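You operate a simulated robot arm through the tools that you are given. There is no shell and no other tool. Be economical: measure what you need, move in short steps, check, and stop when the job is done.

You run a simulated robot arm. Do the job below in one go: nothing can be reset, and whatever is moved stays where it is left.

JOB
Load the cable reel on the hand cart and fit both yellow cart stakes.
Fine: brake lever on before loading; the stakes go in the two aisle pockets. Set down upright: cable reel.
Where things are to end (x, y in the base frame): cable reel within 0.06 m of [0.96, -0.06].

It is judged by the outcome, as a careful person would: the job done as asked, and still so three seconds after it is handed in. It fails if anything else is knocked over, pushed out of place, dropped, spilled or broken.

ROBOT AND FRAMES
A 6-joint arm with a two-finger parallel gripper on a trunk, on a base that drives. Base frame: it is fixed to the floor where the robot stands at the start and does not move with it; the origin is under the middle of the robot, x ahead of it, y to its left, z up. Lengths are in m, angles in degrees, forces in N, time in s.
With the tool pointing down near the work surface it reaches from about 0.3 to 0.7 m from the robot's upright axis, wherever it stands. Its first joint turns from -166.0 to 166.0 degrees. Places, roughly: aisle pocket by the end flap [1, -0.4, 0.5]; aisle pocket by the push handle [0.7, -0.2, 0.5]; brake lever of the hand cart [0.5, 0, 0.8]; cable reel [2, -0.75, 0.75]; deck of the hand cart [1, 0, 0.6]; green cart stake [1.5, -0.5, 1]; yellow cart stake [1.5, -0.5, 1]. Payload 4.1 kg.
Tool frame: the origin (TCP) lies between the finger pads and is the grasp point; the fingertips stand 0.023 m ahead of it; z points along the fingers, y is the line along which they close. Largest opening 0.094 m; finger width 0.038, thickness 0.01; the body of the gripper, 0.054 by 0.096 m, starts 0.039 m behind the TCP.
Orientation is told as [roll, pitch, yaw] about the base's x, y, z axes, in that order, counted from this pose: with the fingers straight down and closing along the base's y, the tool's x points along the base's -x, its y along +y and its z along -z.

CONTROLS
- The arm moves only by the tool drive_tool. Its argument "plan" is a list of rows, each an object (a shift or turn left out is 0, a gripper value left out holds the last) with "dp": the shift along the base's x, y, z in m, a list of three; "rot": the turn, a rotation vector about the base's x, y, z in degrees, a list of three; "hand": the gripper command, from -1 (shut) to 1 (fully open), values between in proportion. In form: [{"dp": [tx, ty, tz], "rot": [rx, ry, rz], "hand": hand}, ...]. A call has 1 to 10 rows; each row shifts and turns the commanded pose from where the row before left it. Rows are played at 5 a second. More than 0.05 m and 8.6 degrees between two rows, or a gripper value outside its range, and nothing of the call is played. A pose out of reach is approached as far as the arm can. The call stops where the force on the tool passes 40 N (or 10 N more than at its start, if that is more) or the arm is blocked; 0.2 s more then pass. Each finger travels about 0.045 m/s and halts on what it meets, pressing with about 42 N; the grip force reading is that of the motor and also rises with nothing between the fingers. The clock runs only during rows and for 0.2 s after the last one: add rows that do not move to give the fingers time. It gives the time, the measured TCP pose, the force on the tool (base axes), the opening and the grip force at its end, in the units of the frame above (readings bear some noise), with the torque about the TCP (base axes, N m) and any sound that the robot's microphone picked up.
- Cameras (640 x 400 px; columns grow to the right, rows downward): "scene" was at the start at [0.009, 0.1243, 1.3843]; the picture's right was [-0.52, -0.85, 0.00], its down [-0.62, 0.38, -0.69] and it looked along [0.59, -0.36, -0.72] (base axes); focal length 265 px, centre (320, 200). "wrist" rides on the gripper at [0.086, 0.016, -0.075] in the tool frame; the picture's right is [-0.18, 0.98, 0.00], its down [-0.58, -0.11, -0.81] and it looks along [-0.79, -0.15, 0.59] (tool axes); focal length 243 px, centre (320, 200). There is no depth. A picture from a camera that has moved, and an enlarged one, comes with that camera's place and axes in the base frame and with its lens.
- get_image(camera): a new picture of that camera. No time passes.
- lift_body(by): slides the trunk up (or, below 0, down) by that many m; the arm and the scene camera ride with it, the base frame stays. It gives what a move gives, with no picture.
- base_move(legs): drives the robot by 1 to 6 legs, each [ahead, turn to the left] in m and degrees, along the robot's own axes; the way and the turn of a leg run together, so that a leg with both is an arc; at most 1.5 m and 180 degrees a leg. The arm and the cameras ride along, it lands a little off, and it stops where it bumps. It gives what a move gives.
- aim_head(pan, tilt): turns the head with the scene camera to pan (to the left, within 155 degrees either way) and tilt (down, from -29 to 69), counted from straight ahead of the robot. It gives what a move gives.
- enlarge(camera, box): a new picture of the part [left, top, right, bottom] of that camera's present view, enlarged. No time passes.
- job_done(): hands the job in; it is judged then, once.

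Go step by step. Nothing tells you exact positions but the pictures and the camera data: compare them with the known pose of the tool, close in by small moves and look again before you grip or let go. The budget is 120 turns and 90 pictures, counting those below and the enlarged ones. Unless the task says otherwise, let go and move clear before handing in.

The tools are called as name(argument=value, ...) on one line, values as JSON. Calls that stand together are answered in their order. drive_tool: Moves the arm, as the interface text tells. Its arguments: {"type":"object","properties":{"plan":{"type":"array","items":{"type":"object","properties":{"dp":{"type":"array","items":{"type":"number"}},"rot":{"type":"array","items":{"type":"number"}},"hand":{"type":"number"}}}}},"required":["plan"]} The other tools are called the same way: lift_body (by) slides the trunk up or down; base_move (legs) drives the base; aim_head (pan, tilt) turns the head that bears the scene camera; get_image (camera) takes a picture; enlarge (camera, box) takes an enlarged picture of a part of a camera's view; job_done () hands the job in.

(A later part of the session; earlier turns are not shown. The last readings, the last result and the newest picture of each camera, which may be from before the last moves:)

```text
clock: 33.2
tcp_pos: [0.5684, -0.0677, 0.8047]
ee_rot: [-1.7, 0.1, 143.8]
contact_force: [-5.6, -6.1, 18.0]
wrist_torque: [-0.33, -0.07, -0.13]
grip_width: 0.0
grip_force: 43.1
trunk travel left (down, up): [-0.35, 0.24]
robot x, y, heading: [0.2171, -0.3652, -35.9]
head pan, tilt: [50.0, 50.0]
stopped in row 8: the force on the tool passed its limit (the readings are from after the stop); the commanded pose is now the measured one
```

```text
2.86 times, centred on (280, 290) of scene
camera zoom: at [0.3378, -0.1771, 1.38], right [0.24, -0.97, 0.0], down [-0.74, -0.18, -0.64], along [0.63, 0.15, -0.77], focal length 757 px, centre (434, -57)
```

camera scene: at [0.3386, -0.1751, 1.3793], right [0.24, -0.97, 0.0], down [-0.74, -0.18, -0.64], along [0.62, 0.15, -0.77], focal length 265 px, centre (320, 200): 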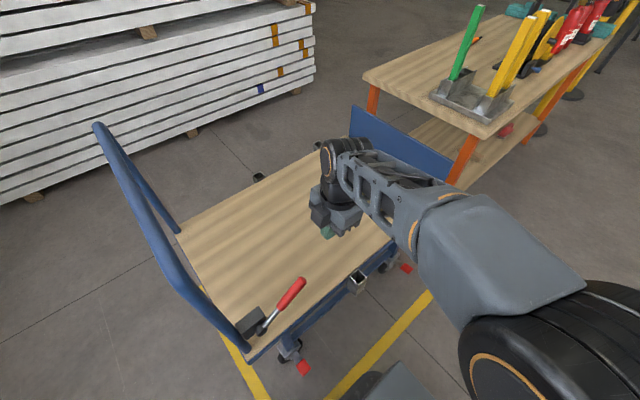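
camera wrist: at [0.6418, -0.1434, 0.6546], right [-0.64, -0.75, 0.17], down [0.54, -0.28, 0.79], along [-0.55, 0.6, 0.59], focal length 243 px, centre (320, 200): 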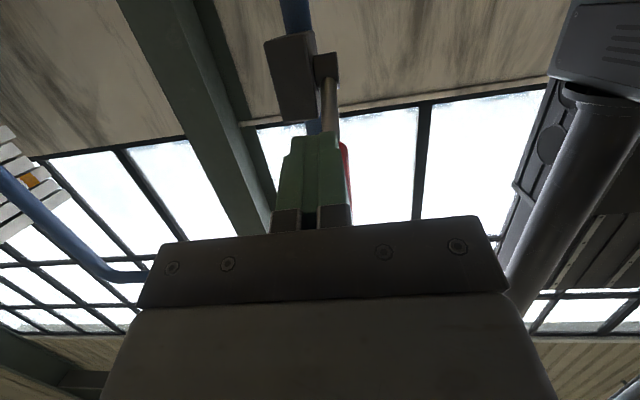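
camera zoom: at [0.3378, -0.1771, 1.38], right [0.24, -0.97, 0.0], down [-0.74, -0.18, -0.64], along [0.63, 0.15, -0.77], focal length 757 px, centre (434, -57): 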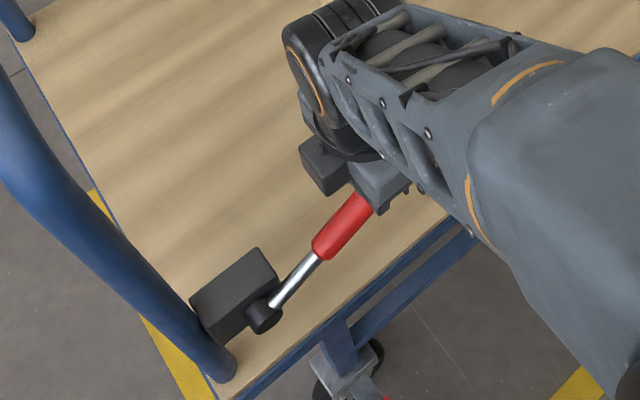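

The lever holds firm at 40 N and is at its stop, and the cart is back in its original place. Now I'll raise the arm, swing it to the front and drive up the aisle to look at the bench.

drive_tool(plan=[{"dp": [0, 0, 0.05], "hand": 1}, {"dp": [0, 0, 0.05]}, {"dp": [0.03, -0.03, 0.02]}, {"dp": [0.03, -0.035, 0.015]}, {"dp": [0.01, -0.045, 0.015]}, {"dp": [0, -0.05, 0.0]}, {"dp": [0, -0.05, 0.0]}, {"dp": [0, -0.05, 0.0]}, {"dp": [0, -0.05, 0.0]}, {"dp": [-0.01, -0.045, 0.0]}])

drive_tool(plan=[{"dp": [-0.01, -0.048, 0]}, {"dp": [-0.02, -0.045, 0]}, {"dp": [-0.02, -0.045, 0]}, {"dp": [-0.02, -0.045, 0]}])

base_move(legs=[[0.85, 0]])

aim_head(pan=35, tilt=25)

get_image(camera="scene")

```text
clock: 35.4
tcp_pos: [0.629, -0.423, 0.9527]
ee_rot: [-1.5, 0.2, 143.9]
contact_force: [0.0, 0.1, 0.0]
wrist_torque: [-0.03, 0.02, 0.0]
grip_width: 0.094
grip_force: 0.0
trunk travel left (down, up): [-0.35, 0.24]
robot x, y, heading: [0.2134, -0.361, -36.1]
head pan, tilt: [50.0, 50.0]
```

```text
clock: 36.4
tcp_pos: [0.5773, -0.5652, 0.9536]
ee_rot: [-1.4, 0.1, 143.6]
contact_force: [-0.6, 0.2, 0.4]
wrist_torque: [0.0, -0.02, 0.0]
grip_width: 0.0938
grip_force: 0.2
out of reach, approached as far as the arm can: row 4
trunk travel left (down, up): [-0.35, 0.24]
robot x, y, heading: [0.2144, -0.3673, -36.2]
head pan, tilt: [50.0, 50.0]
```

```text
clock: 41.0
tcp_pos: [1.2766, -1.0691, 0.9536]
ee_rot: [-1.3, 0.1, 143.8]
contact_force: [-0.1, 0.7, -0.2]
wrist_torque: [0.04, 0.01, 0.0]
grip_width: 0.094
grip_force: 0.1
trunk travel left (down, up): [-0.35, 0.24]
robot x, y, heading: [0.9138, -0.8727, -35.9]
head pan, tilt: [50.0, 50.0]
```

```text
clock: 41.9
tcp_pos: [1.2758, -1.0706, 0.9537]
ee_rot: [-1.3, 0.1, 143.8]
contact_force: [-0.5, 0.9, 0.2]
wrist_torque: [0.01, 0.02, -0.02]
grip_width: 0.0942
grip_force: 0.0
trunk travel left (down, up): [-0.35, 0.24]
robot x, y, heading: [0.9091, -0.8707, -35.9]
head pan, tilt: [35.0, 25.0]
```

```text
50 pictures are left
camera scene: at [1.0529, -0.7026, 1.4168], right [-0.01, -1.0, 0.0], down [-0.42, 0.01, -0.91], along [0.91, -0.01, -0.42], focal length 265 px, centre (320, 200)
```

scene: 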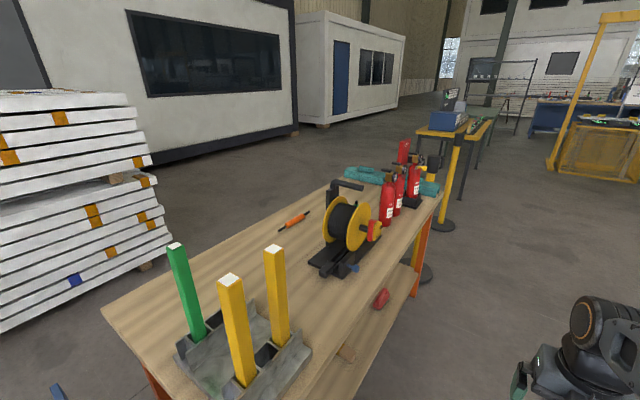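

enlarge(camera="scene", box=[280, 140, 460, 290])

enlarge(camera="scene", box=[130, 230, 330, 400])

```text
2.67 times, centred on (370, 215) of scene
camera zoom: at [1.0529, -0.7026, 1.4168], right [-0.01, -1.0, 0.0], down [-0.42, 0.01, -0.91], along [0.91, -0.01, -0.42], focal length 707 px, centre (187, 160)
```

zoom: 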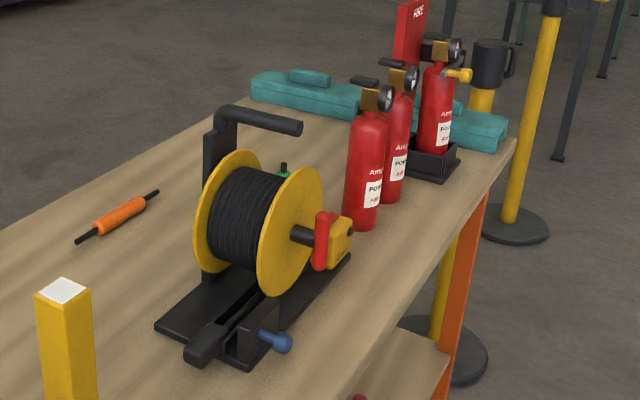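

```text
2.35 times, centred on (230, 315) of scene
camera zoom: at [1.0529, -0.7026, 1.4168], right [-0.01, -1.0, 0.0], down [-0.42, 0.01, -0.91], along [0.91, -0.01, -0.42], focal length 624 px, centre (532, -71)
```

zoom: 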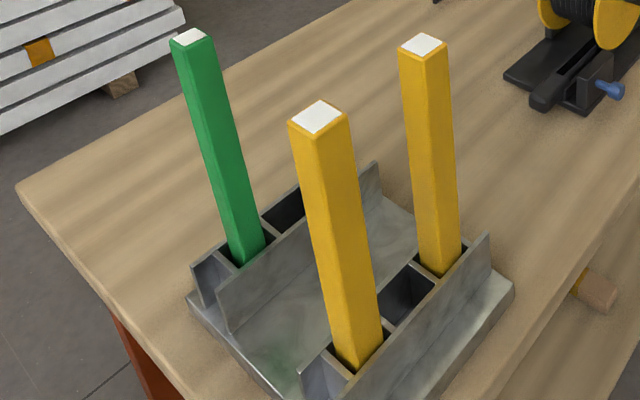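

The reel has a cantilevered carry handle over the drum, and both yellow stakes stand in the aisle-side rack row. I'll drive alongside the reel.

base_move(legs=[[0.4, 8], [0.4, -8]])

aim_head(pan=70, tilt=40)

get_image(camera="scene")

get_image(camera="wrist")

```text
clock: 46.5
tcp_pos: [1.9507, -1.4976, 0.9548]
ee_rot: [-1.2, 0.0, 143.5]
contact_force: [-0.9, 0.4, -0.4]
wrist_torque: [0.01, 0.02, 0.01]
grip_width: 0.0939
grip_force: 0.0
trunk travel left (down, up): [-0.35, 0.24]
robot x, y, heading: [1.5886, -1.2953, -36.4]
head pan, tilt: [35.0, 25.0]
```

```text
clock: 47.5
tcp_pos: [1.9515, -1.4976, 0.9536]
ee_rot: [-1.3, 0.1, 143.5]
contact_force: [-0.6, 0.3, -0.3]
wrist_torque: [0.05, 0.02, 0.01]
grip_width: 0.0941
grip_force: 0.1
trunk travel left (down, up): [-0.35, 0.24]
robot x, y, heading: [1.5859, -1.2955, -36.2]
head pan, tilt: [70.0, 40.0]
```

```text
47 pictures are left
camera scene: at [1.7089, -1.0798, 1.3936], right [0.55, -0.83, 0.0], down [-0.53, -0.36, -0.77], along [0.64, 0.43, -0.64], focal length 265 px, centre (320, 200)
```

scene: 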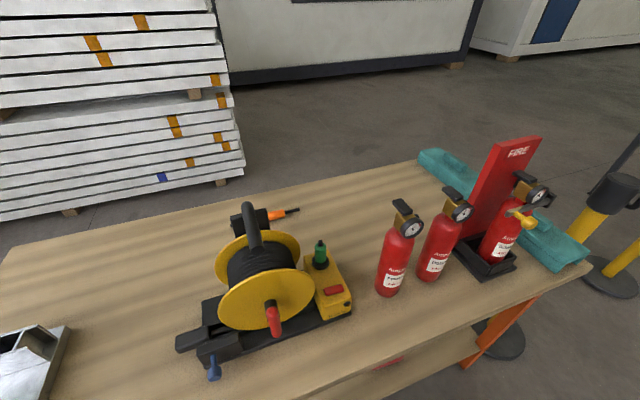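

```text
46 pictures are left
camera wrist: at [2.0109, -1.5646, 1.0274], right [-0.73, -0.68, -0.02], down [-0.41, 0.42, 0.81], along [-0.54, 0.6, -0.59], focal length 243 px, centre (320, 200)
```

wrist: 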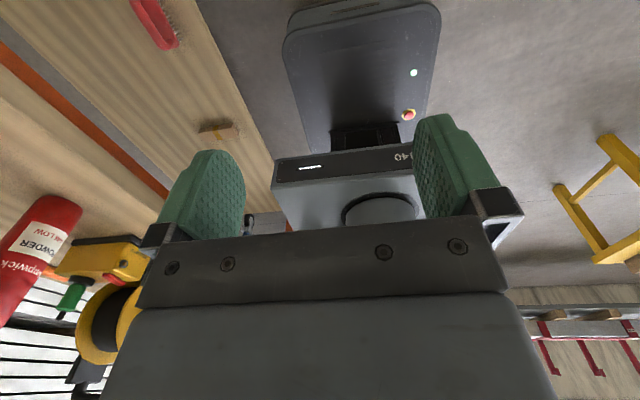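

enlarge(camera="scene", box=[160, 190, 380, 390])

```text
2.00 times, centred on (270, 290) of scene
camera zoom: at [1.7089, -1.0798, 1.3936], right [0.55, -0.83, 0.0], down [-0.53, -0.36, -0.77], along [0.64, 0.43, -0.64], focal length 530 px, centre (420, 20)
```

zoom: 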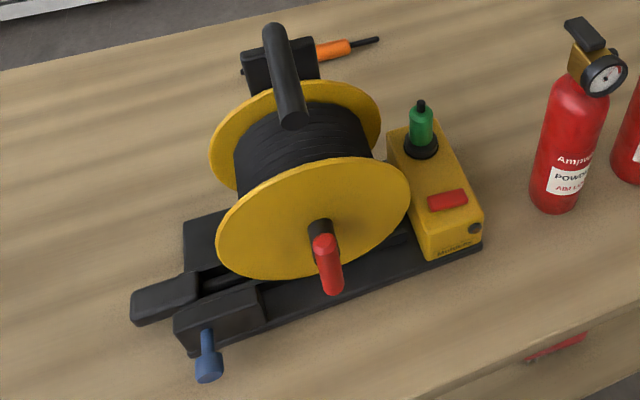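

Handle found by triangulation: it runs along the cart's cross direction from (1.941, -0.760) to (1.874, -0.853) at z ≈ 1.077. I'll raise the tool, swing over and yaw to close across the handle.

drive_tool(plan=[{"dp": [0, 0, 0.045]}, {"dp": [0, 0, 0.045]}, {"dp": [0, 0, 0.045]}, {"dp": [0, 0, 0.045], "rot": [0, 0, -8.2]}, {"dp": [0, 0, 0.038], "rot": [0, 0, -8.2]}, {"dp": [0.0169, 0.0404, 0], "rot": [0, 0, -8.2]}, {"dp": [0.0169, 0.0404, 0], "rot": [0, 0, -8.2]}, {"dp": [0.0169, 0.0404, 0], "rot": [0, 0, -8.2]}, {"dp": [0.0169, 0.0404, 0], "rot": [0, 0, -8.2]}, {"dp": [0.0169, 0.0404, 0], "rot": [0, 0, -8.2]}])

drive_tool(plan=[{"dp": [-0.012, 0.0451, 0], "rot": [0, 0, -8.2]}, {"dp": [-0.012, 0.0451, 0], "rot": [0, 0, -8.2]}, {"dp": [-0.012, 0.0451, 0], "rot": [0, 0, -8.2]}, {"dp": [-0.012, 0.0451, 0], "rot": [0, 0, -7.6]}, {"dp": [-0.012, 0.0451, 0]}, {"dp": [-0.0118, 0.0433, 0]}, {"dp": [-0.0118, 0.0433, 0]}, {"dp": [-0.0118, 0.0433, 0]}, {"dp": [-0.0118, 0.0433, 0]}, {"dp": [-0.0118, 0.0433, 0]}])

get_image(camera="wrist")

get_image(camera="scene")

```text
clock: 49.7
tcp_pos: [2.0381, -1.2945, 1.173]
ee_rot: [-1.1, 0.1, 86.1]
contact_force: [-0.3, -0.3, -0.3]
wrist_torque: [0.0, -0.01, -0.04]
grip_width: 0.0942
grip_force: 0.0
trunk travel left (down, up): [-0.35, 0.24]
robot x, y, heading: [1.5894, -1.2934, -36.3]
head pan, tilt: [70.0, 40.0]
```

```text
clock: 51.9
tcp_pos: [1.894, -0.886, 1.1371]
ee_rot: [-1.2, 0.0, 53.9]
contact_force: [-0.1, -0.3, -0.2]
wrist_torque: [0.01, 0.02, -0.01]
grip_width: 0.0938
grip_force: 0.1
out of reach, approached as far as the arm can: row 8, 9, 10
trunk travel left (down, up): [-0.35, 0.24]
robot x, y, heading: [1.5815, -1.2953, -36.2]
head pan, tilt: [70.0, 40.0]
```

```text
44 pictures are left
camera wrist: at [1.8296, -0.946, 1.2106], right [-0.69, 0.73, -0.02], down [0.42, 0.42, 0.81], along [0.6, 0.55, -0.59], focal length 243 px, centre (320, 200)
```

wrist: 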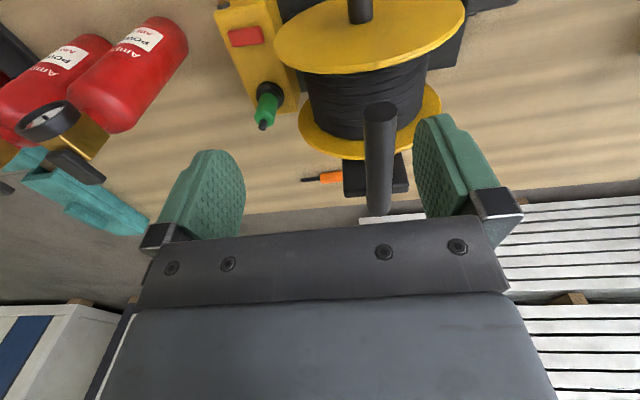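

```text
43 pictures are left
camera scene: at [1.7093, -1.079, 1.3934], right [0.56, -0.83, 0.0], down [-0.53, -0.36, -0.77], along [0.64, 0.43, -0.64], focal length 265 px, centre (320, 200)
```

scene: 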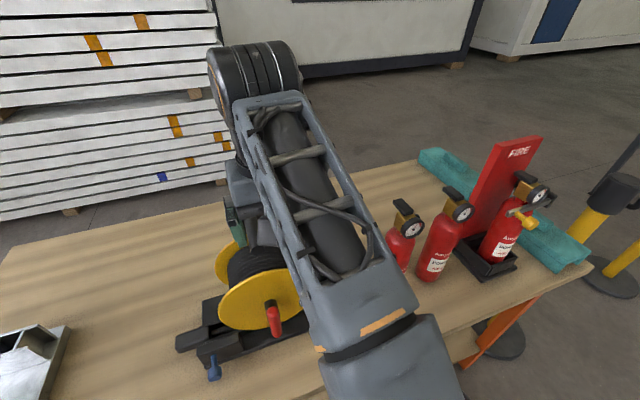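

The arm is short of reach at this height, so I'll raise the trunk by 0.15 and finish the approach.

lift_body(by=0.15)

drive_tool(plan=[{"dp": [0.003, 0.02, -0.03]}, {"dp": [0.003, 0.02, -0.03]}, {"dp": [0.003, 0.02, -0.03]}, {"dp": [0.003, 0.016, -0.03]}])

get_image(camera="wrist")

```text
clock: 53.6
tcp_pos: [1.8941, -0.8857, 1.2872]
ee_rot: [-1.2, 0.0, 54.0]
contact_force: [1.0, 0.8, 0.2]
wrist_torque: [0.01, 0.0, -0.03]
grip_width: 0.0939
grip_force: 0.0
trunk travel left (down, up): [-0.5, 0.09]
robot x, y, heading: [1.5841, -1.2925, -36.1]
head pan, tilt: [70.0, 40.0]
```

```text
clock: 54.6
tcp_pos: [1.907, -0.8097, 1.1663]
ee_rot: [-1.1, 0.1, 54.0]
contact_force: [0.4, 0.5, 0.4]
wrist_torque: [0.01, 0.0, 0.02]
grip_width: 0.0937
grip_force: 0.0
trunk travel left (down, up): [-0.5, 0.09]
robot x, y, heading: [1.5873, -1.3008, -36.7]
head pan, tilt: [70.0, 40.0]
```

```text
42 pictures are left
camera wrist: at [1.8419, -0.8703, 1.2415], right [-0.69, 0.73, -0.02], down [0.42, 0.42, 0.81], along [0.6, 0.55, -0.59], focal length 243 px, centre (320, 200)
```

wrist: 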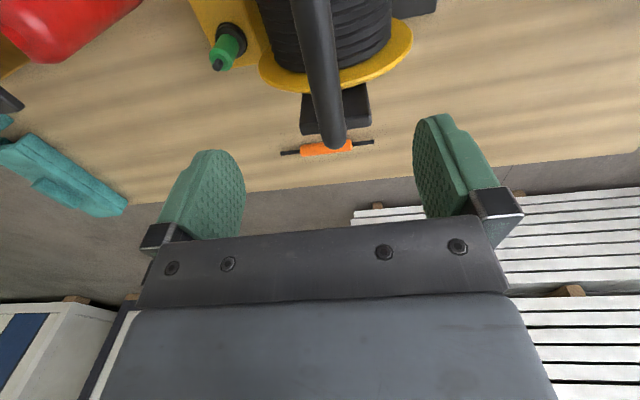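

drive_tool(plan=[{"dp": [0, 0.003, -0.03]}, {"dp": [0, 0, -0.03]}, {"dp": [0, 0, -0.02]}, {"dp": [0, 0, -0.015]}, {"hand": -1}, {"hand": -1}, {"hand": -1}, {"hand": -1}, {"hand": -1}])

get_image(camera="wrist")

```text
clock: 56.6
tcp_pos: [1.908, -0.8075, 1.0736]
ee_rot: [-1.4, 0.0, 53.9]
contact_force: [2.7, -2.5, -0.5]
wrist_torque: [0.0, -0.01, 0.45]
grip_width: 0.0216
grip_force: 40.6
trunk travel left (down, up): [-0.5, 0.09]
robot x, y, heading: [1.5867, -1.2964, -36.1]
head pan, tilt: [70.0, 40.0]
```

```text
41 pictures are left
camera wrist: at [1.8422, -0.8682, 1.1463], right [-0.69, 0.73, -0.02], down [0.42, 0.42, 0.81], along [0.6, 0.55, -0.59], focal length 243 px, centre (320, 200)
```

wrist: 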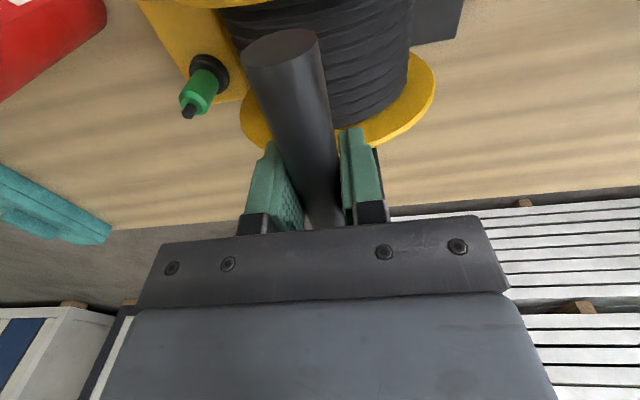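

drive_tool(plan=[{"dp": [0, 0, 0.008], "hand": -1}, {"dp": [0, 0, 0.008]}, {"dp": [0, 0, 0.01]}, {"dp": [0, 0, 0]}])

get_image(camera="wrist")

```text
clock: 57.6
tcp_pos: [1.9065, -0.8066, 1.0974]
ee_rot: [-1.3, 0.2, 54.0]
contact_force: [0.0, 0.4, -14.2]
wrist_torque: [0.14, -0.04, -0.01]
grip_width: 0.0214
grip_force: 42.5
trunk travel left (down, up): [-0.5, 0.09]
robot x, y, heading: [1.5868, -1.2978, -36.1]
head pan, tilt: [70.0, 40.0]
```

```text
40 pictures are left
camera wrist: at [1.8423, -0.8669, 1.1715], right [-0.69, 0.73, -0.02], down [0.42, 0.42, 0.81], along [0.6, 0.55, -0.59], focal length 243 px, centre (320, 200)
```

wrist: 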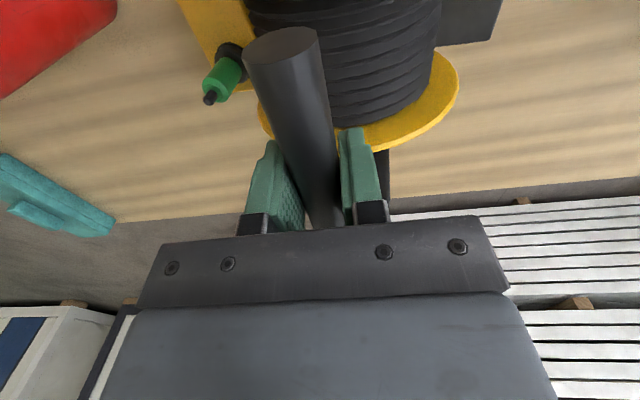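

The reel is held (about 1.4 kg) but swings a little about the handle. I'll lift further and look at how it hangs.

drive_tool(plan=[{"dp": [0, 0, 0.015], "hand": -1}, {"dp": [0, 0, 0.02]}, {"dp": [0, 0, 0.025]}, {"dp": [0, 0, 0.025]}, {"dp": [0, 0, 0]}])

get_image(camera="scene")

get_image(camera="wrist")

```text
clock: 58.9
tcp_pos: [1.9036, -0.811, 1.1796]
ee_rot: [-1.3, 0.1, 54.0]
contact_force: [0.2, -0.1, -14.3]
wrist_torque: [0.09, -0.05, -0.01]
grip_width: 0.0214
grip_force: 41.4
out of reach, approached as far as the arm can: row 4
trunk travel left (down, up): [-0.5, 0.09]
robot x, y, heading: [1.5897, -1.295, -36.2]
head pan, tilt: [70.0, 40.0]
```

```text
39 pictures are left
camera scene: at [1.7099, -1.078, 1.5431], right [0.56, -0.83, 0.0], down [-0.54, -0.36, -0.77], along [0.64, 0.42, -0.64], focal length 265 px, centre (320, 200)
```

scene: 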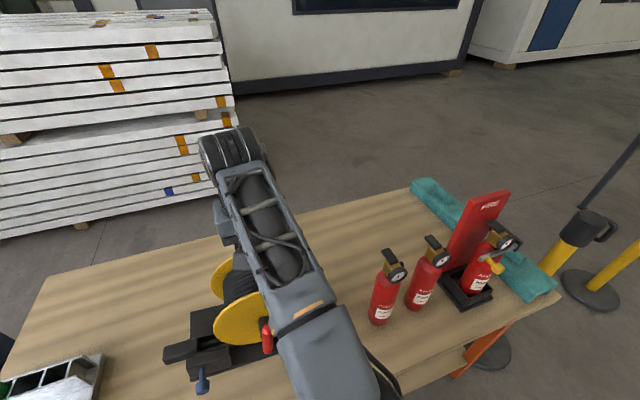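

```text
38 pictures are left
camera wrist: at [1.8402, -0.8709, 1.2536], right [-0.69, 0.73, -0.02], down [0.42, 0.42, 0.81], along [0.6, 0.54, -0.59], focal length 243 px, centre (320, 200)
```

wrist: 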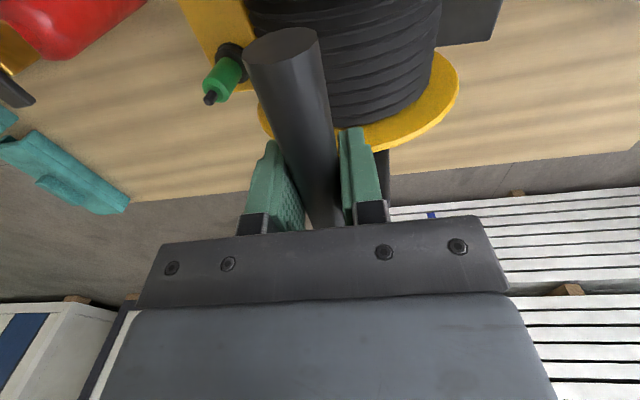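

It hangs stable with a slight tilt. I'll pull it straight out over the aisle, swing it to the robot's front (clear of the extinguishers and the stakes), then back the robot up.

drive_tool(plan=[{"dp": [-0.015, -0.02, 0], "hand": -1}, {"dp": [-0.028, -0.038, 0]}, {"dp": [-0.028, -0.038, 0]}, {"dp": [-0.028, -0.038, 0]}, {"dp": [-0.028, -0.038, 0]}, {"dp": [-0.018, -0.026, 0]}, {"dp": [0, 0, 0]}])

drive_tool(plan=[{"dp": [0.02, -0.034, 0]}, {"dp": [0.0255, -0.0425, 0]}, {"dp": [0.0255, -0.0425, 0]}, {"dp": [0.0255, -0.0425, 0]}, {"dp": [0.0255, -0.0425, 0]}, {"dp": [-0.0042, -0.0466, 0]}, {"dp": [-0.0042, -0.0466, 0]}, {"dp": [-0.0042, -0.0466, 0]}, {"dp": [-0.0042, -0.0466, 0]}, {"dp": [0, -0.03, 0]}])

aim_head(pan=15, tilt=40)

get_image(camera="scene")

```text
clock: 60.5
tcp_pos: [1.7598, -1.0088, 1.1817]
ee_rot: [-1.3, -0.1, 53.9]
contact_force: [-0.8, 0.7, -13.6]
wrist_torque: [0.1, -0.02, 0.03]
grip_width: 0.0217
grip_force: 42.4
trunk travel left (down, up): [-0.5, 0.09]
robot x, y, heading: [1.5858, -1.2937, -36.0]
head pan, tilt: [70.0, 40.0]
```

```text
clock: 61.5
tcp_pos: [1.8523, -1.1688, 1.1766]
ee_rot: [-0.1, 0.5, 53.5]
contact_force: [-5.8, 9.3, -14.7]
wrist_torque: [0.39, -0.22, -1.71]
grip_width: 0.0236
grip_force: 42.1
trunk travel left (down, up): [-0.5, 0.09]
robot x, y, heading: [1.5876, -1.2958, -36.5]
head pan, tilt: [70.0, 40.0]
stopped in row 5: the force on the tool passed its limit (the readings are from after the stop); the commanded pose is now the measured one
```

```text
clock: 62.7
tcp_pos: [1.8523, -1.1701, 1.177]
ee_rot: [-0.3, 0.7, 53.7]
contact_force: [-13.6, 9.9, -18.2]
wrist_torque: [0.37, 0.19, -1.56]
grip_width: 0.0238
grip_force: 42.1
trunk travel left (down, up): [-0.5, 0.09]
robot x, y, heading: [1.5872, -1.2961, -36.5]
head pan, tilt: [15.0, 40.0]
```

```text
37 pictures are left
camera scene: at [1.7179, -1.1572, 1.5434], right [-0.36, -0.93, 0.0], down [-0.6, 0.23, -0.77], along [0.71, -0.28, -0.64], focal length 265 px, centre (320, 200)
```

scene: 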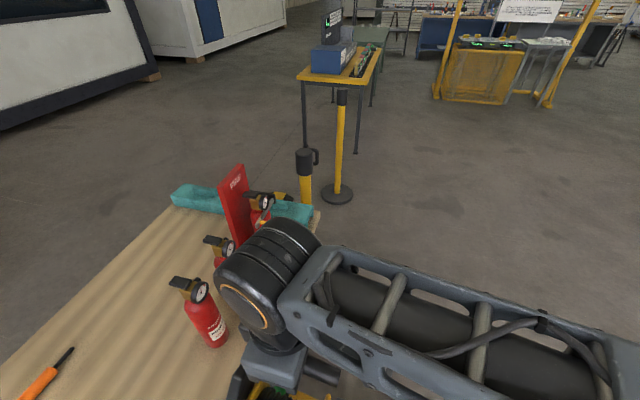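

get_image(camera="wrist")

aim_head(pan=30, tilt=69)

get_image(camera="scene")

```text
36 pictures are left
camera wrist: at [1.7889, -1.2306, 1.2526], right [-0.68, 0.73, -0.01], down [0.43, 0.41, 0.8], along [0.59, 0.54, -0.6], focal length 243 px, centre (320, 200)
```

wrist: 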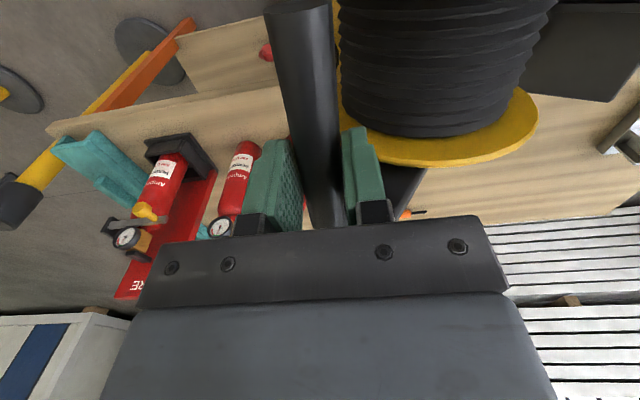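

```text
clock: 63.7
tcp_pos: [1.8523, -1.1705, 1.1772]
ee_rot: [-0.4, 0.5, 53.7]
contact_force: [-11.4, 10.6, -15.8]
wrist_torque: [0.43, 0.2, -1.62]
grip_width: 0.0239
grip_force: 41.8
trunk travel left (down, up): [-0.5, 0.09]
robot x, y, heading: [1.5869, -1.2972, -36.3]
head pan, tilt: [30.0, 68.8]
```

```text
35 pictures are left
camera scene: at [1.6942, -1.1326, 1.5073], right [-0.11, -0.99, 0.0], down [-0.93, 0.1, -0.36], along [0.36, -0.04, -0.93], focal length 265 px, centre (320, 200)
```

scene: 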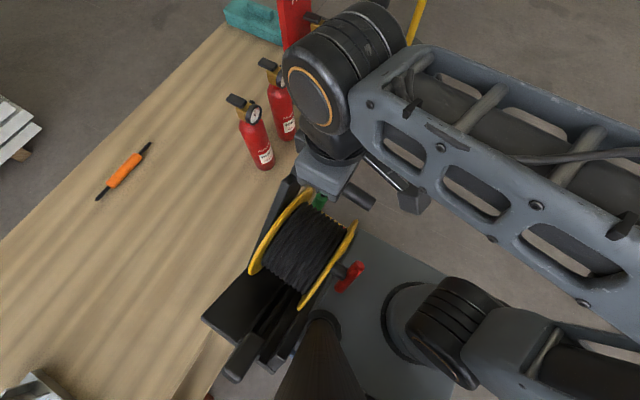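

The reel's clamp end caught on the robot's own head mast. I'll ease back and inboard, then carry it farther forward before swinging it out.

drive_tool(plan=[{"dp": [-0.016, 0.012, 0], "hand": -1}, {"dp": [0.015, 0.02, 0]}, {"dp": [0.021, 0.028, 0]}, {"dp": [0, 0, 0]}])

get_image(camera="scene")

get_image(camera="wrist")

```text
clock: 64.7
tcp_pos: [1.8721, -1.1114, 1.1793]
ee_rot: [-0.5, 0.4, 53.6]
contact_force: [0.8, -0.4, 0.1]
wrist_torque: [0.05, -0.01, 0.01]
grip_width: 0.0
grip_force: 43.1
trunk travel left (down, up): [-0.5, 0.09]
robot x, y, heading: [1.5856, -1.2965, -36.5]
head pan, tilt: [30.0, 68.8]
```

```text
34 pictures are left
camera scene: at [1.6929, -1.1346, 1.5078], right [-0.11, -0.99, 0.0], down [-0.93, 0.1, -0.36], along [0.36, -0.04, -0.93], focal length 265 px, centre (320, 200)
```

scene: 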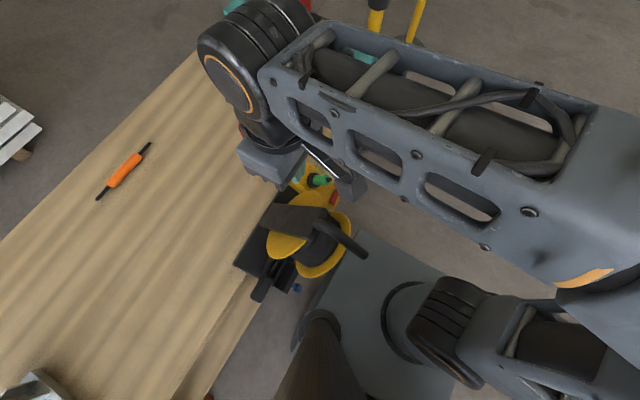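

```text
33 pictures are left
camera wrist: at [1.8078, -1.1721, 1.254], right [-0.68, 0.73, -0.01], down [0.43, 0.41, 0.8], along [0.59, 0.55, -0.59], focal length 243 px, centre (320, 200)
```

wrist: 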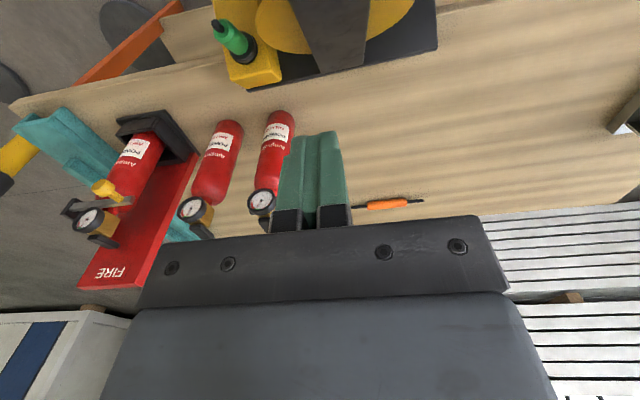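

The reel slipped out of the fingers. I'll look closely at where it is before letting any time pass.

enlarge(camera="scene", box=[200, 140, 400, 320])

enlarge(camera="wrist", box=[180, 0, 460, 160])

```text
2.22 times, centred on (300, 230) of scene
camera zoom: at [1.6929, -1.1346, 1.5078], right [-0.11, -0.99, 0.0], down [-0.93, 0.1, -0.36], along [0.36, -0.04, -0.93], focal length 589 px, centre (364, 133)
```

zoom: 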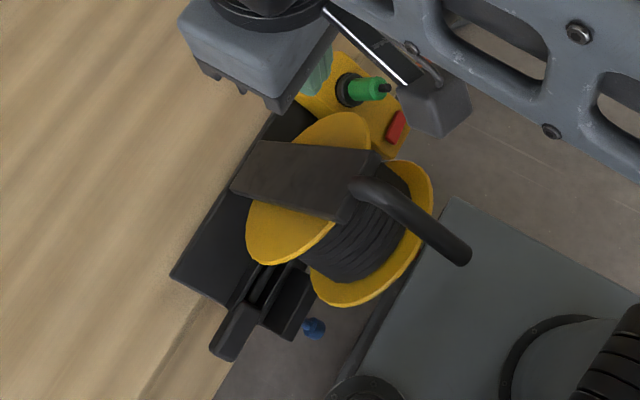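

```text
2.29 times, centred on (320, 80) of wrist
camera zoom: at [1.8078, -1.1721, 1.254], right [-0.68, 0.73, -0.01], down [0.43, 0.41, 0.8], along [0.59, 0.55, -0.59], focal length 555 px, centre (320, 474)
```

zoom: 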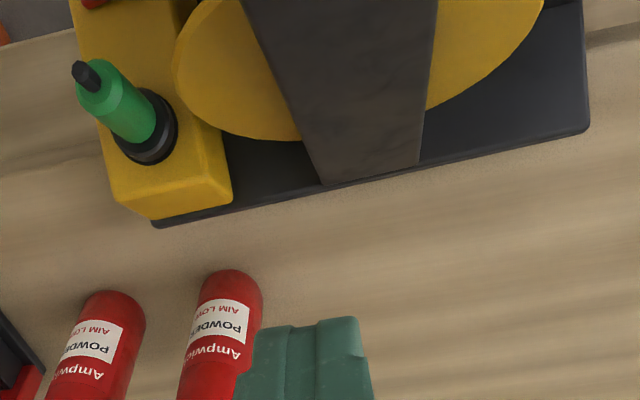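

The reel appears tipped over the bench edge toward the robot. I'll let the shortest time pass without moving, opening the hand, to see whether it is at rest.

drive_tool(plan=[{"dp": [0, 0, 0], "hand": 1}])

get_image(camera="scene")

```text
clock: 65.1
tcp_pos: [1.871, -1.1107, 1.1785]
ee_rot: [-0.4, 0.4, 53.7]
contact_force: [0.3, 0.3, -0.1]
wrist_torque: [-0.04, 0.0, 0.01]
grip_width: 0.0325
grip_force: 0.0
trunk travel left (down, up): [-0.5, 0.09]
robot x, y, heading: [1.5891, -1.2949, -36.5]
head pan, tilt: [30.0, 68.8]
```

```text
30 pictures are left
camera scene: at [1.6932, -1.134, 1.5076], right [-0.11, -0.99, 0.0], down [-0.93, 0.1, -0.36], along [0.36, -0.04, -0.93], focal length 265 px, centre (320, 200)
```

scene: 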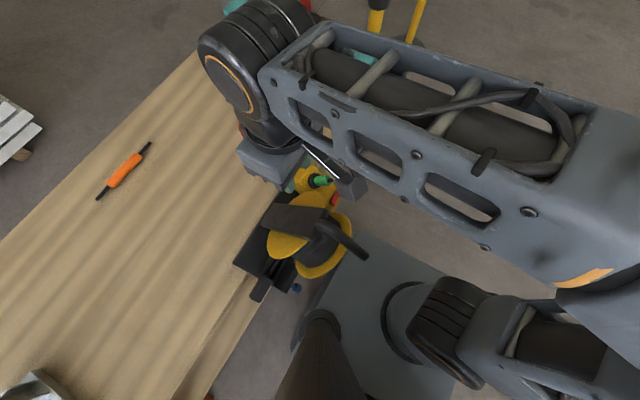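

The reel is at rest, propped with its inner base edge on the bench, so it can be recovered. I'll measure its handle from other head angles before regripping.

aim_head(pan=100, tilt=60)

get_image(camera="scene")

aim_head(pan=-10, tilt=69)

get_image(camera="scene")

```text
clock: 66.5
tcp_pos: [1.8707, -1.1114, 1.1782]
ee_rot: [-0.5, 0.5, 53.7]
contact_force: [-0.8, -0.9, 0.6]
wrist_torque: [0.01, 0.03, 0.01]
grip_width: 0.094
grip_force: 0.1
trunk travel left (down, up): [-0.5, 0.09]
robot x, y, heading: [1.5861, -1.2956, -36.2]
head pan, tilt: [100.0, 60.0]
```

```text
29 pictures are left
camera scene: at [1.667, -1.0681, 1.5169], right [0.9, -0.44, 0.0], down [-0.38, -0.78, -0.5], along [0.22, 0.45, -0.87], focal length 265 px, centre (320, 200)
```

scene: 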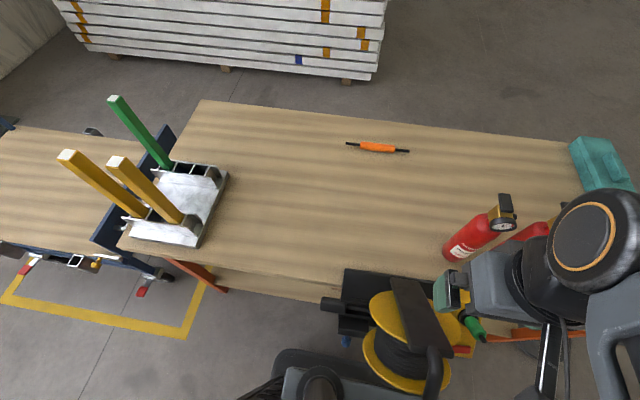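

```text
clock: 68.4
tcp_pos: [1.8717, -1.1119, 1.1779]
ee_rot: [-0.5, 0.5, 53.7]
contact_force: [0.2, -0.5, -0.3]
wrist_torque: [0.0, 0.0, -0.02]
grip_width: 0.0941
grip_force: 0.1
trunk travel left (down, up): [-0.5, 0.09]
robot x, y, heading: [1.5864, -1.2974, -36.0]
head pan, tilt: [-10.0, 68.8]
```

```text
28 pictures are left
camera scene: at [1.6762, -1.1683, 1.5075], right [-0.72, -0.69, 0.0], down [-0.64, 0.67, -0.36], along [0.25, -0.26, -0.93], focal length 265 px, centre (320, 200)
```

scene: 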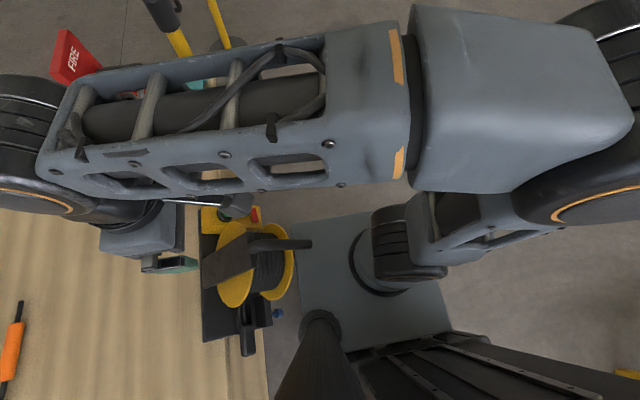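

Handle estimated from elbow (1.85, -1.16) sloping down outward about 25°, z ≈ 0.95–1.02. I'll hover over it and check with the wrist camera.

drive_tool(plan=[{"dp": [-0.019, -0.036, 0], "hand": 1}, {"dp": [-0.019, -0.035, -0.01]}, {"dp": [0, 0, -0.03]}])

get_image(camera="wrist")

aim_head(pan=40, tilt=69)

enlarge(camera="scene", box=[220, 120, 440, 320])

```text
clock: 69.2
tcp_pos: [1.8319, -1.1827, 1.1389]
ee_rot: [-0.5, 0.4, 53.7]
contact_force: [0.2, -0.4, 0.1]
wrist_torque: [0.03, 0.03, 0.0]
grip_width: 0.0939
grip_force: 0.1
trunk travel left (down, up): [-0.5, 0.09]
robot x, y, heading: [1.5854, -1.2983, -36.4]
head pan, tilt: [-10.0, 68.8]
```

```text
27 pictures are left
camera wrist: at [1.7689, -1.2433, 1.2131], right [-0.68, 0.73, -0.01], down [0.43, 0.41, 0.8], along [0.59, 0.55, -0.6], focal length 243 px, centre (320, 200)
```

wrist: 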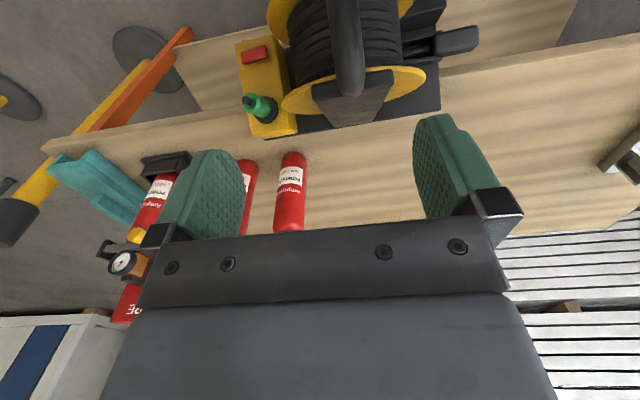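

```text
clock: 70.3
tcp_pos: [1.832, -1.1814, 1.1385]
ee_rot: [-0.4, 0.4, 53.7]
contact_force: [-0.2, -0.8, 0.4]
wrist_torque: [0.01, 0.0, 0.0]
grip_width: 0.0942
grip_force: 0.1
trunk travel left (down, up): [-0.5, 0.09]
robot x, y, heading: [1.5876, -1.2978, -36.1]
head pan, tilt: [40.0, 68.8]
```

```text
2.00 times, centred on (330, 220) of scene
camera zoom: at [1.6926, -1.1253, 1.5077], right [0.06, -1.0, 0.0], down [-0.93, -0.06, -0.36], along [0.36, 0.02, -0.93], focal length 530 px, centre (300, 160)
```

zoom: 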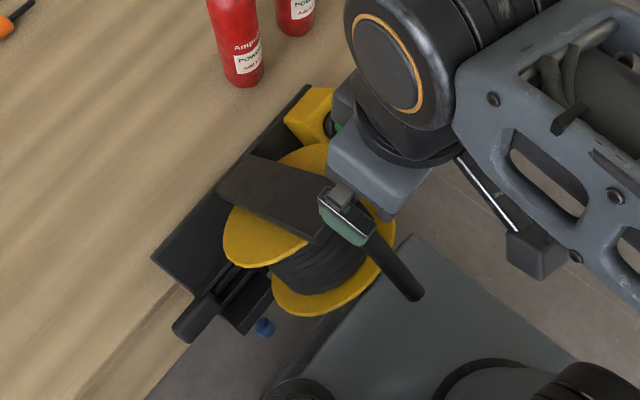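

drive_tool(plan=[{"dp": [-0.019, 0.003, -0.02], "hand": 1}, {"dp": [0, 0, -0.03]}, {"dp": [0, 0, -0.03]}])

get_image(camera="wrist")

```text
clock: 71.1
tcp_pos: [1.8145, -1.179, 1.0576]
ee_rot: [-0.5, 0.4, 53.7]
contact_force: [0.4, 0.1, -0.5]
wrist_torque: [0.01, 0.01, -0.01]
grip_width: 0.094
grip_force: 0.0
trunk travel left (down, up): [-0.5, 0.09]
robot x, y, heading: [1.5887, -1.2991, -36.3]
head pan, tilt: [40.0, 68.8]
```

```text
25 pictures are left
camera wrist: at [1.7506, -1.2401, 1.1327], right [-0.68, 0.73, -0.01], down [0.43, 0.41, 0.8], along [0.59, 0.55, -0.6], focal length 243 px, centre (320, 200)
```

wrist: 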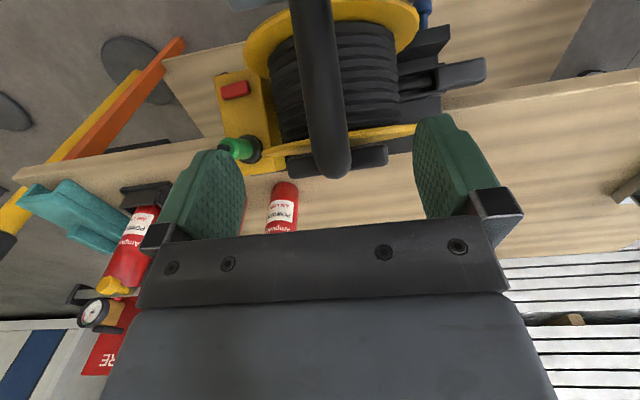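

drive_tool(plan=[{"dp": [-0.011, -0.015, -0.015], "hand": 1}, {"dp": [0, 0, -0.02]}, {"dp": [0, 0, -0.012]}])

get_image(camera="wrist")

enlarge(camera="scene", box=[220, 120, 440, 320])

```text
clock: 71.9
tcp_pos: [1.807, -1.1908, 1.0134]
ee_rot: [-0.2, 0.7, 53.7]
contact_force: [0.2, -0.9, -0.2]
wrist_torque: [0.0, 0.0, 0.0]
grip_width: 0.0942
grip_force: 0.0
out of reach, approached as far as the arm can: row 3
trunk travel left (down, up): [-0.5, 0.09]
robot x, y, heading: [1.5872, -1.2986, -36.2]
head pan, tilt: [40.0, 68.8]
```

```text
24 pictures are left
camera wrist: at [1.7447, -1.2507, 1.0894], right [-0.68, 0.73, -0.01], down [0.43, 0.41, 0.8], along [0.59, 0.54, -0.6], focal length 243 px, centre (320, 200)
```

wrist: 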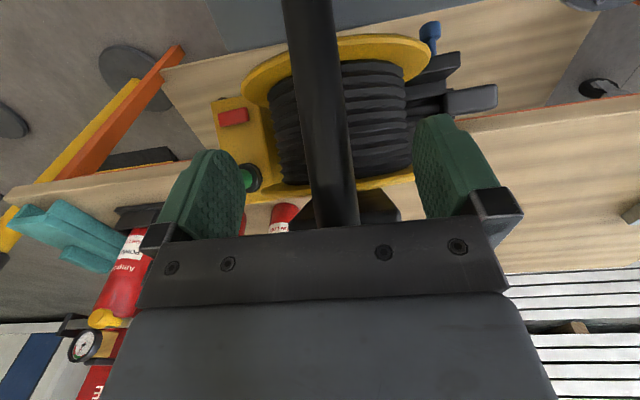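

```text
2.00 times, centred on (330, 220) of scene
camera zoom: at [1.6926, -1.1252, 1.5077], right [0.07, -1.0, 0.0], down [-0.93, -0.06, -0.36], along [0.36, 0.02, -0.93], focal length 530 px, centre (300, 160)
```

zoom: 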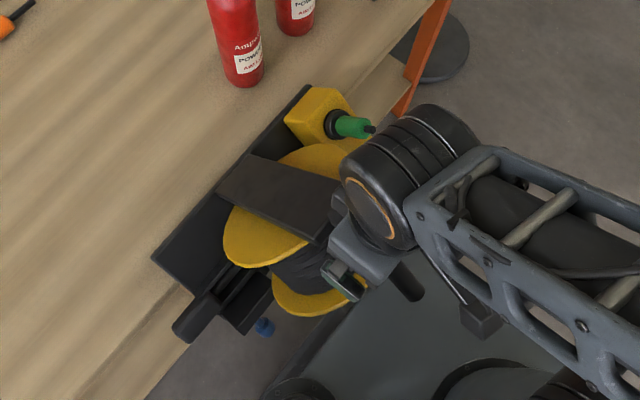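

The handle is between the fingers, as in the first grasp. Closing.

drive_tool(plan=[{"hand": -1}, {"hand": -1}, {"hand": -1}, {"hand": -1}, {"hand": -1}])

get_image(camera="wrist")

```text
clock: 73.1
tcp_pos: [1.8072, -1.1894, 1.0138]
ee_rot: [-0.2, 0.6, 53.6]
contact_force: [-6.3, 4.7, 0.7]
wrist_torque: [0.4, 1.21, -0.96]
grip_width: 0.0222
grip_force: 40.6
trunk travel left (down, up): [-0.5, 0.09]
robot x, y, heading: [1.5893, -1.2929, -36.5]
head pan, tilt: [40.0, 68.8]
```

```text
22 pictures are left
camera wrist: at [1.7443, -1.2498, 1.0894], right [-0.68, 0.73, -0.01], down [0.44, 0.41, 0.8], along [0.59, 0.54, -0.6], focal length 243 px, centre (320, 200)
```

wrist: 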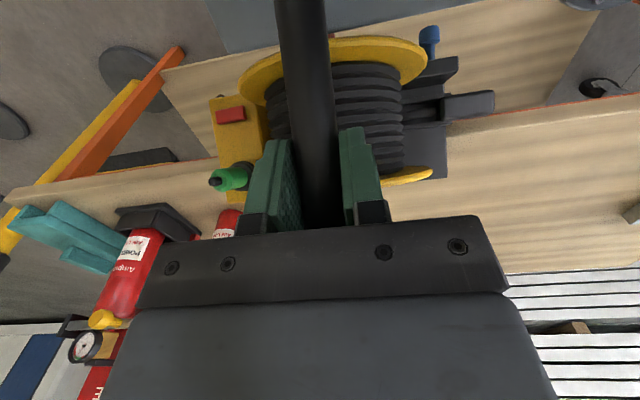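

drive_tool(plan=[{"dp": [0, 0, 0.015], "hand": -1}, {"dp": [0, 0, 0.02]}, {"dp": [0.004, 0.005, 0.02]}, {"dp": [0.006, 0.008, 0.025]}, {"dp": [0.006, 0.008, 0.025]}])

get_image(camera="wrist")

```text
clock: 74.3
tcp_pos: [1.825, -1.1687, 1.1197]
ee_rot: [-0.3, 0.8, 53.7]
contact_force: [-1.1, 0.9, -14.4]
wrist_torque: [-0.99, 0.76, 0.04]
grip_width: 0.0219
grip_force: 41.7
trunk travel left (down, up): [-0.5, 0.09]
robot x, y, heading: [1.5879, -1.2938, -36.5]
head pan, tilt: [40.0, 68.8]
```

```text
21 pictures are left
camera wrist: at [1.7609, -1.2291, 1.1943], right [-0.68, 0.73, -0.01], down [0.43, 0.41, 0.8], along [0.59, 0.54, -0.6], focal length 243 px, centre (320, 200)
```

wrist: 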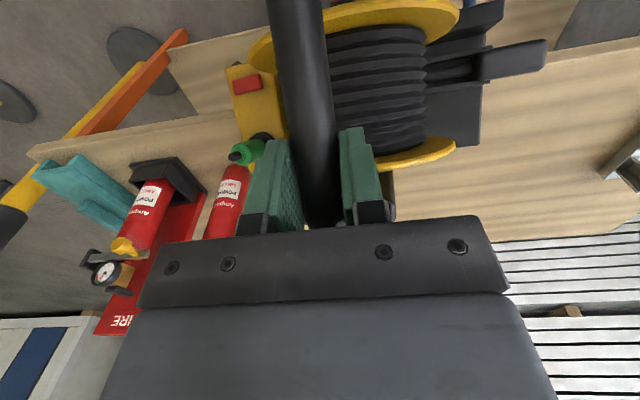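

It is held again with full weight. I'll take it back inboard over the bench, level it, set it down and regrip it properly at mid-handle.

drive_tool(plan=[{"dp": [0.006, 0.008, 0.025], "hand": -1}, {"dp": [0.015, 0.02, 0.02]}, {"dp": [0.0236, 0.0324, 0]}, {"dp": [0.0236, 0.0324, 0]}, {"dp": [0.0236, 0.0324, 0], "rot": [-4.9, 3.6, 0]}, {"dp": [0.0236, 0.0324, 0], "rot": [-4.9, 3.6, 0]}, {"dp": [0.0236, 0.0324, 0], "rot": [-4.9, 3.6, 0]}, {"dp": [0.015, 0.02, 0]}])

aim_head(pan=70, tilt=45)

get_image(camera="scene")

```text
clock: 76.1
tcp_pos: [1.9804, -0.9572, 1.1619]
ee_rot: [-0.3, 19.2, 53.9]
contact_force: [0.1, 0.0, -13.6]
wrist_torque: [0.13, 0.08, 0.03]
grip_width: 0.0216
grip_force: 42.2
trunk travel left (down, up): [-0.5, 0.09]
robot x, y, heading: [1.5886, -1.2947, -36.2]
head pan, tilt: [40.0, 68.8]
```

```text
clock: 77.1
tcp_pos: [1.9806, -0.9581, 1.1645]
ee_rot: [-0.4, 18.8, 53.7]
contact_force: [0.2, 0.3, -13.9]
wrist_torque: [0.09, 0.12, 0.02]
grip_width: 0.022
grip_force: 42.1
trunk travel left (down, up): [-0.5, 0.09]
robot x, y, heading: [1.5852, -1.2975, -36.3]
head pan, tilt: [70.0, 45.0]
```

```text
20 pictures are left
camera scene: at [1.7064, -1.0814, 1.536], right [0.55, -0.83, 0.0], down [-0.59, -0.39, -0.71], along [0.59, 0.39, -0.71], focal length 265 px, centre (320, 200)
```

scene: 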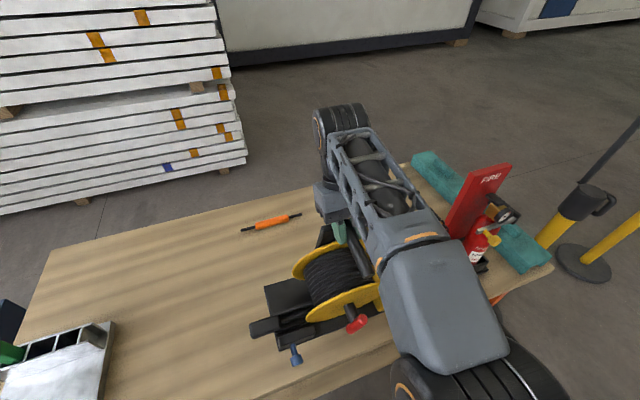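

get_image(camera="wrist")

```text
19 pictures are left
camera wrist: at [1.9334, -0.9965, 1.2617], right [-0.69, 0.72, -0.06], down [0.56, 0.59, 0.58], along [0.45, 0.36, -0.81], focal length 243 px, centre (320, 200)
```

wrist: 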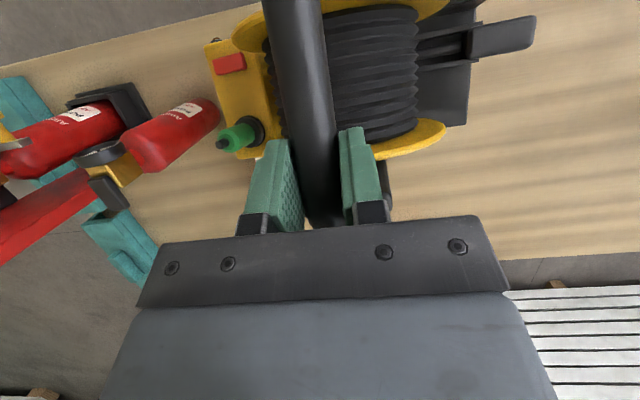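

enlarge(camera="wrist", box=[100, 20, 300, 220])

enlarge(camera="scene", box=[240, 180, 560, 380])

```text
2.00 times, centred on (200, 120) of wrist
camera zoom: at [1.9334, -0.9965, 1.2617], right [-0.69, 0.72, -0.06], down [0.56, 0.59, 0.58], along [0.45, 0.36, -0.81], focal length 485 px, centre (560, 360)
```

zoom: 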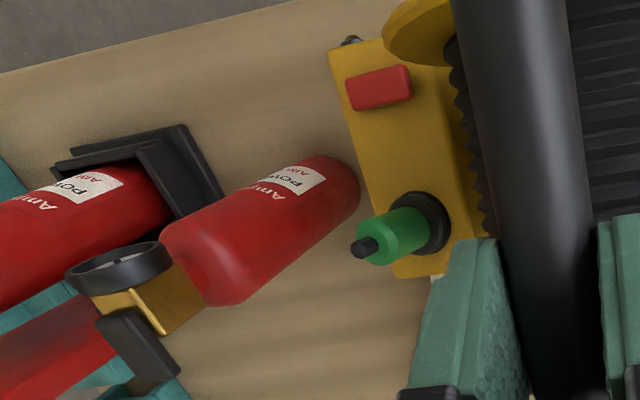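

```text
2.00 times, centred on (400, 280) of scene
camera zoom: at [1.7064, -1.0814, 1.536], right [0.55, -0.83, 0.0], down [-0.59, -0.39, -0.71], along [0.59, 0.39, -0.71], focal length 530 px, centre (160, 40)
```

zoom: 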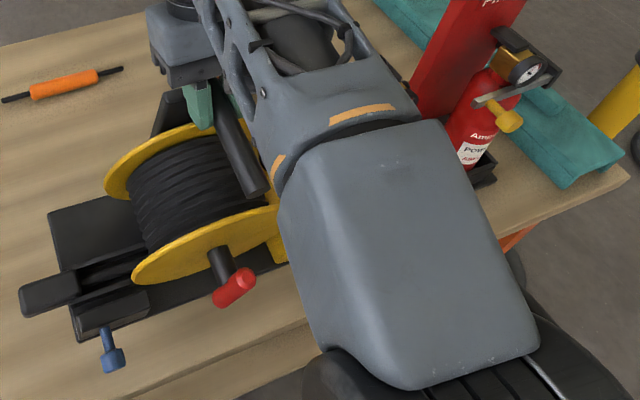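

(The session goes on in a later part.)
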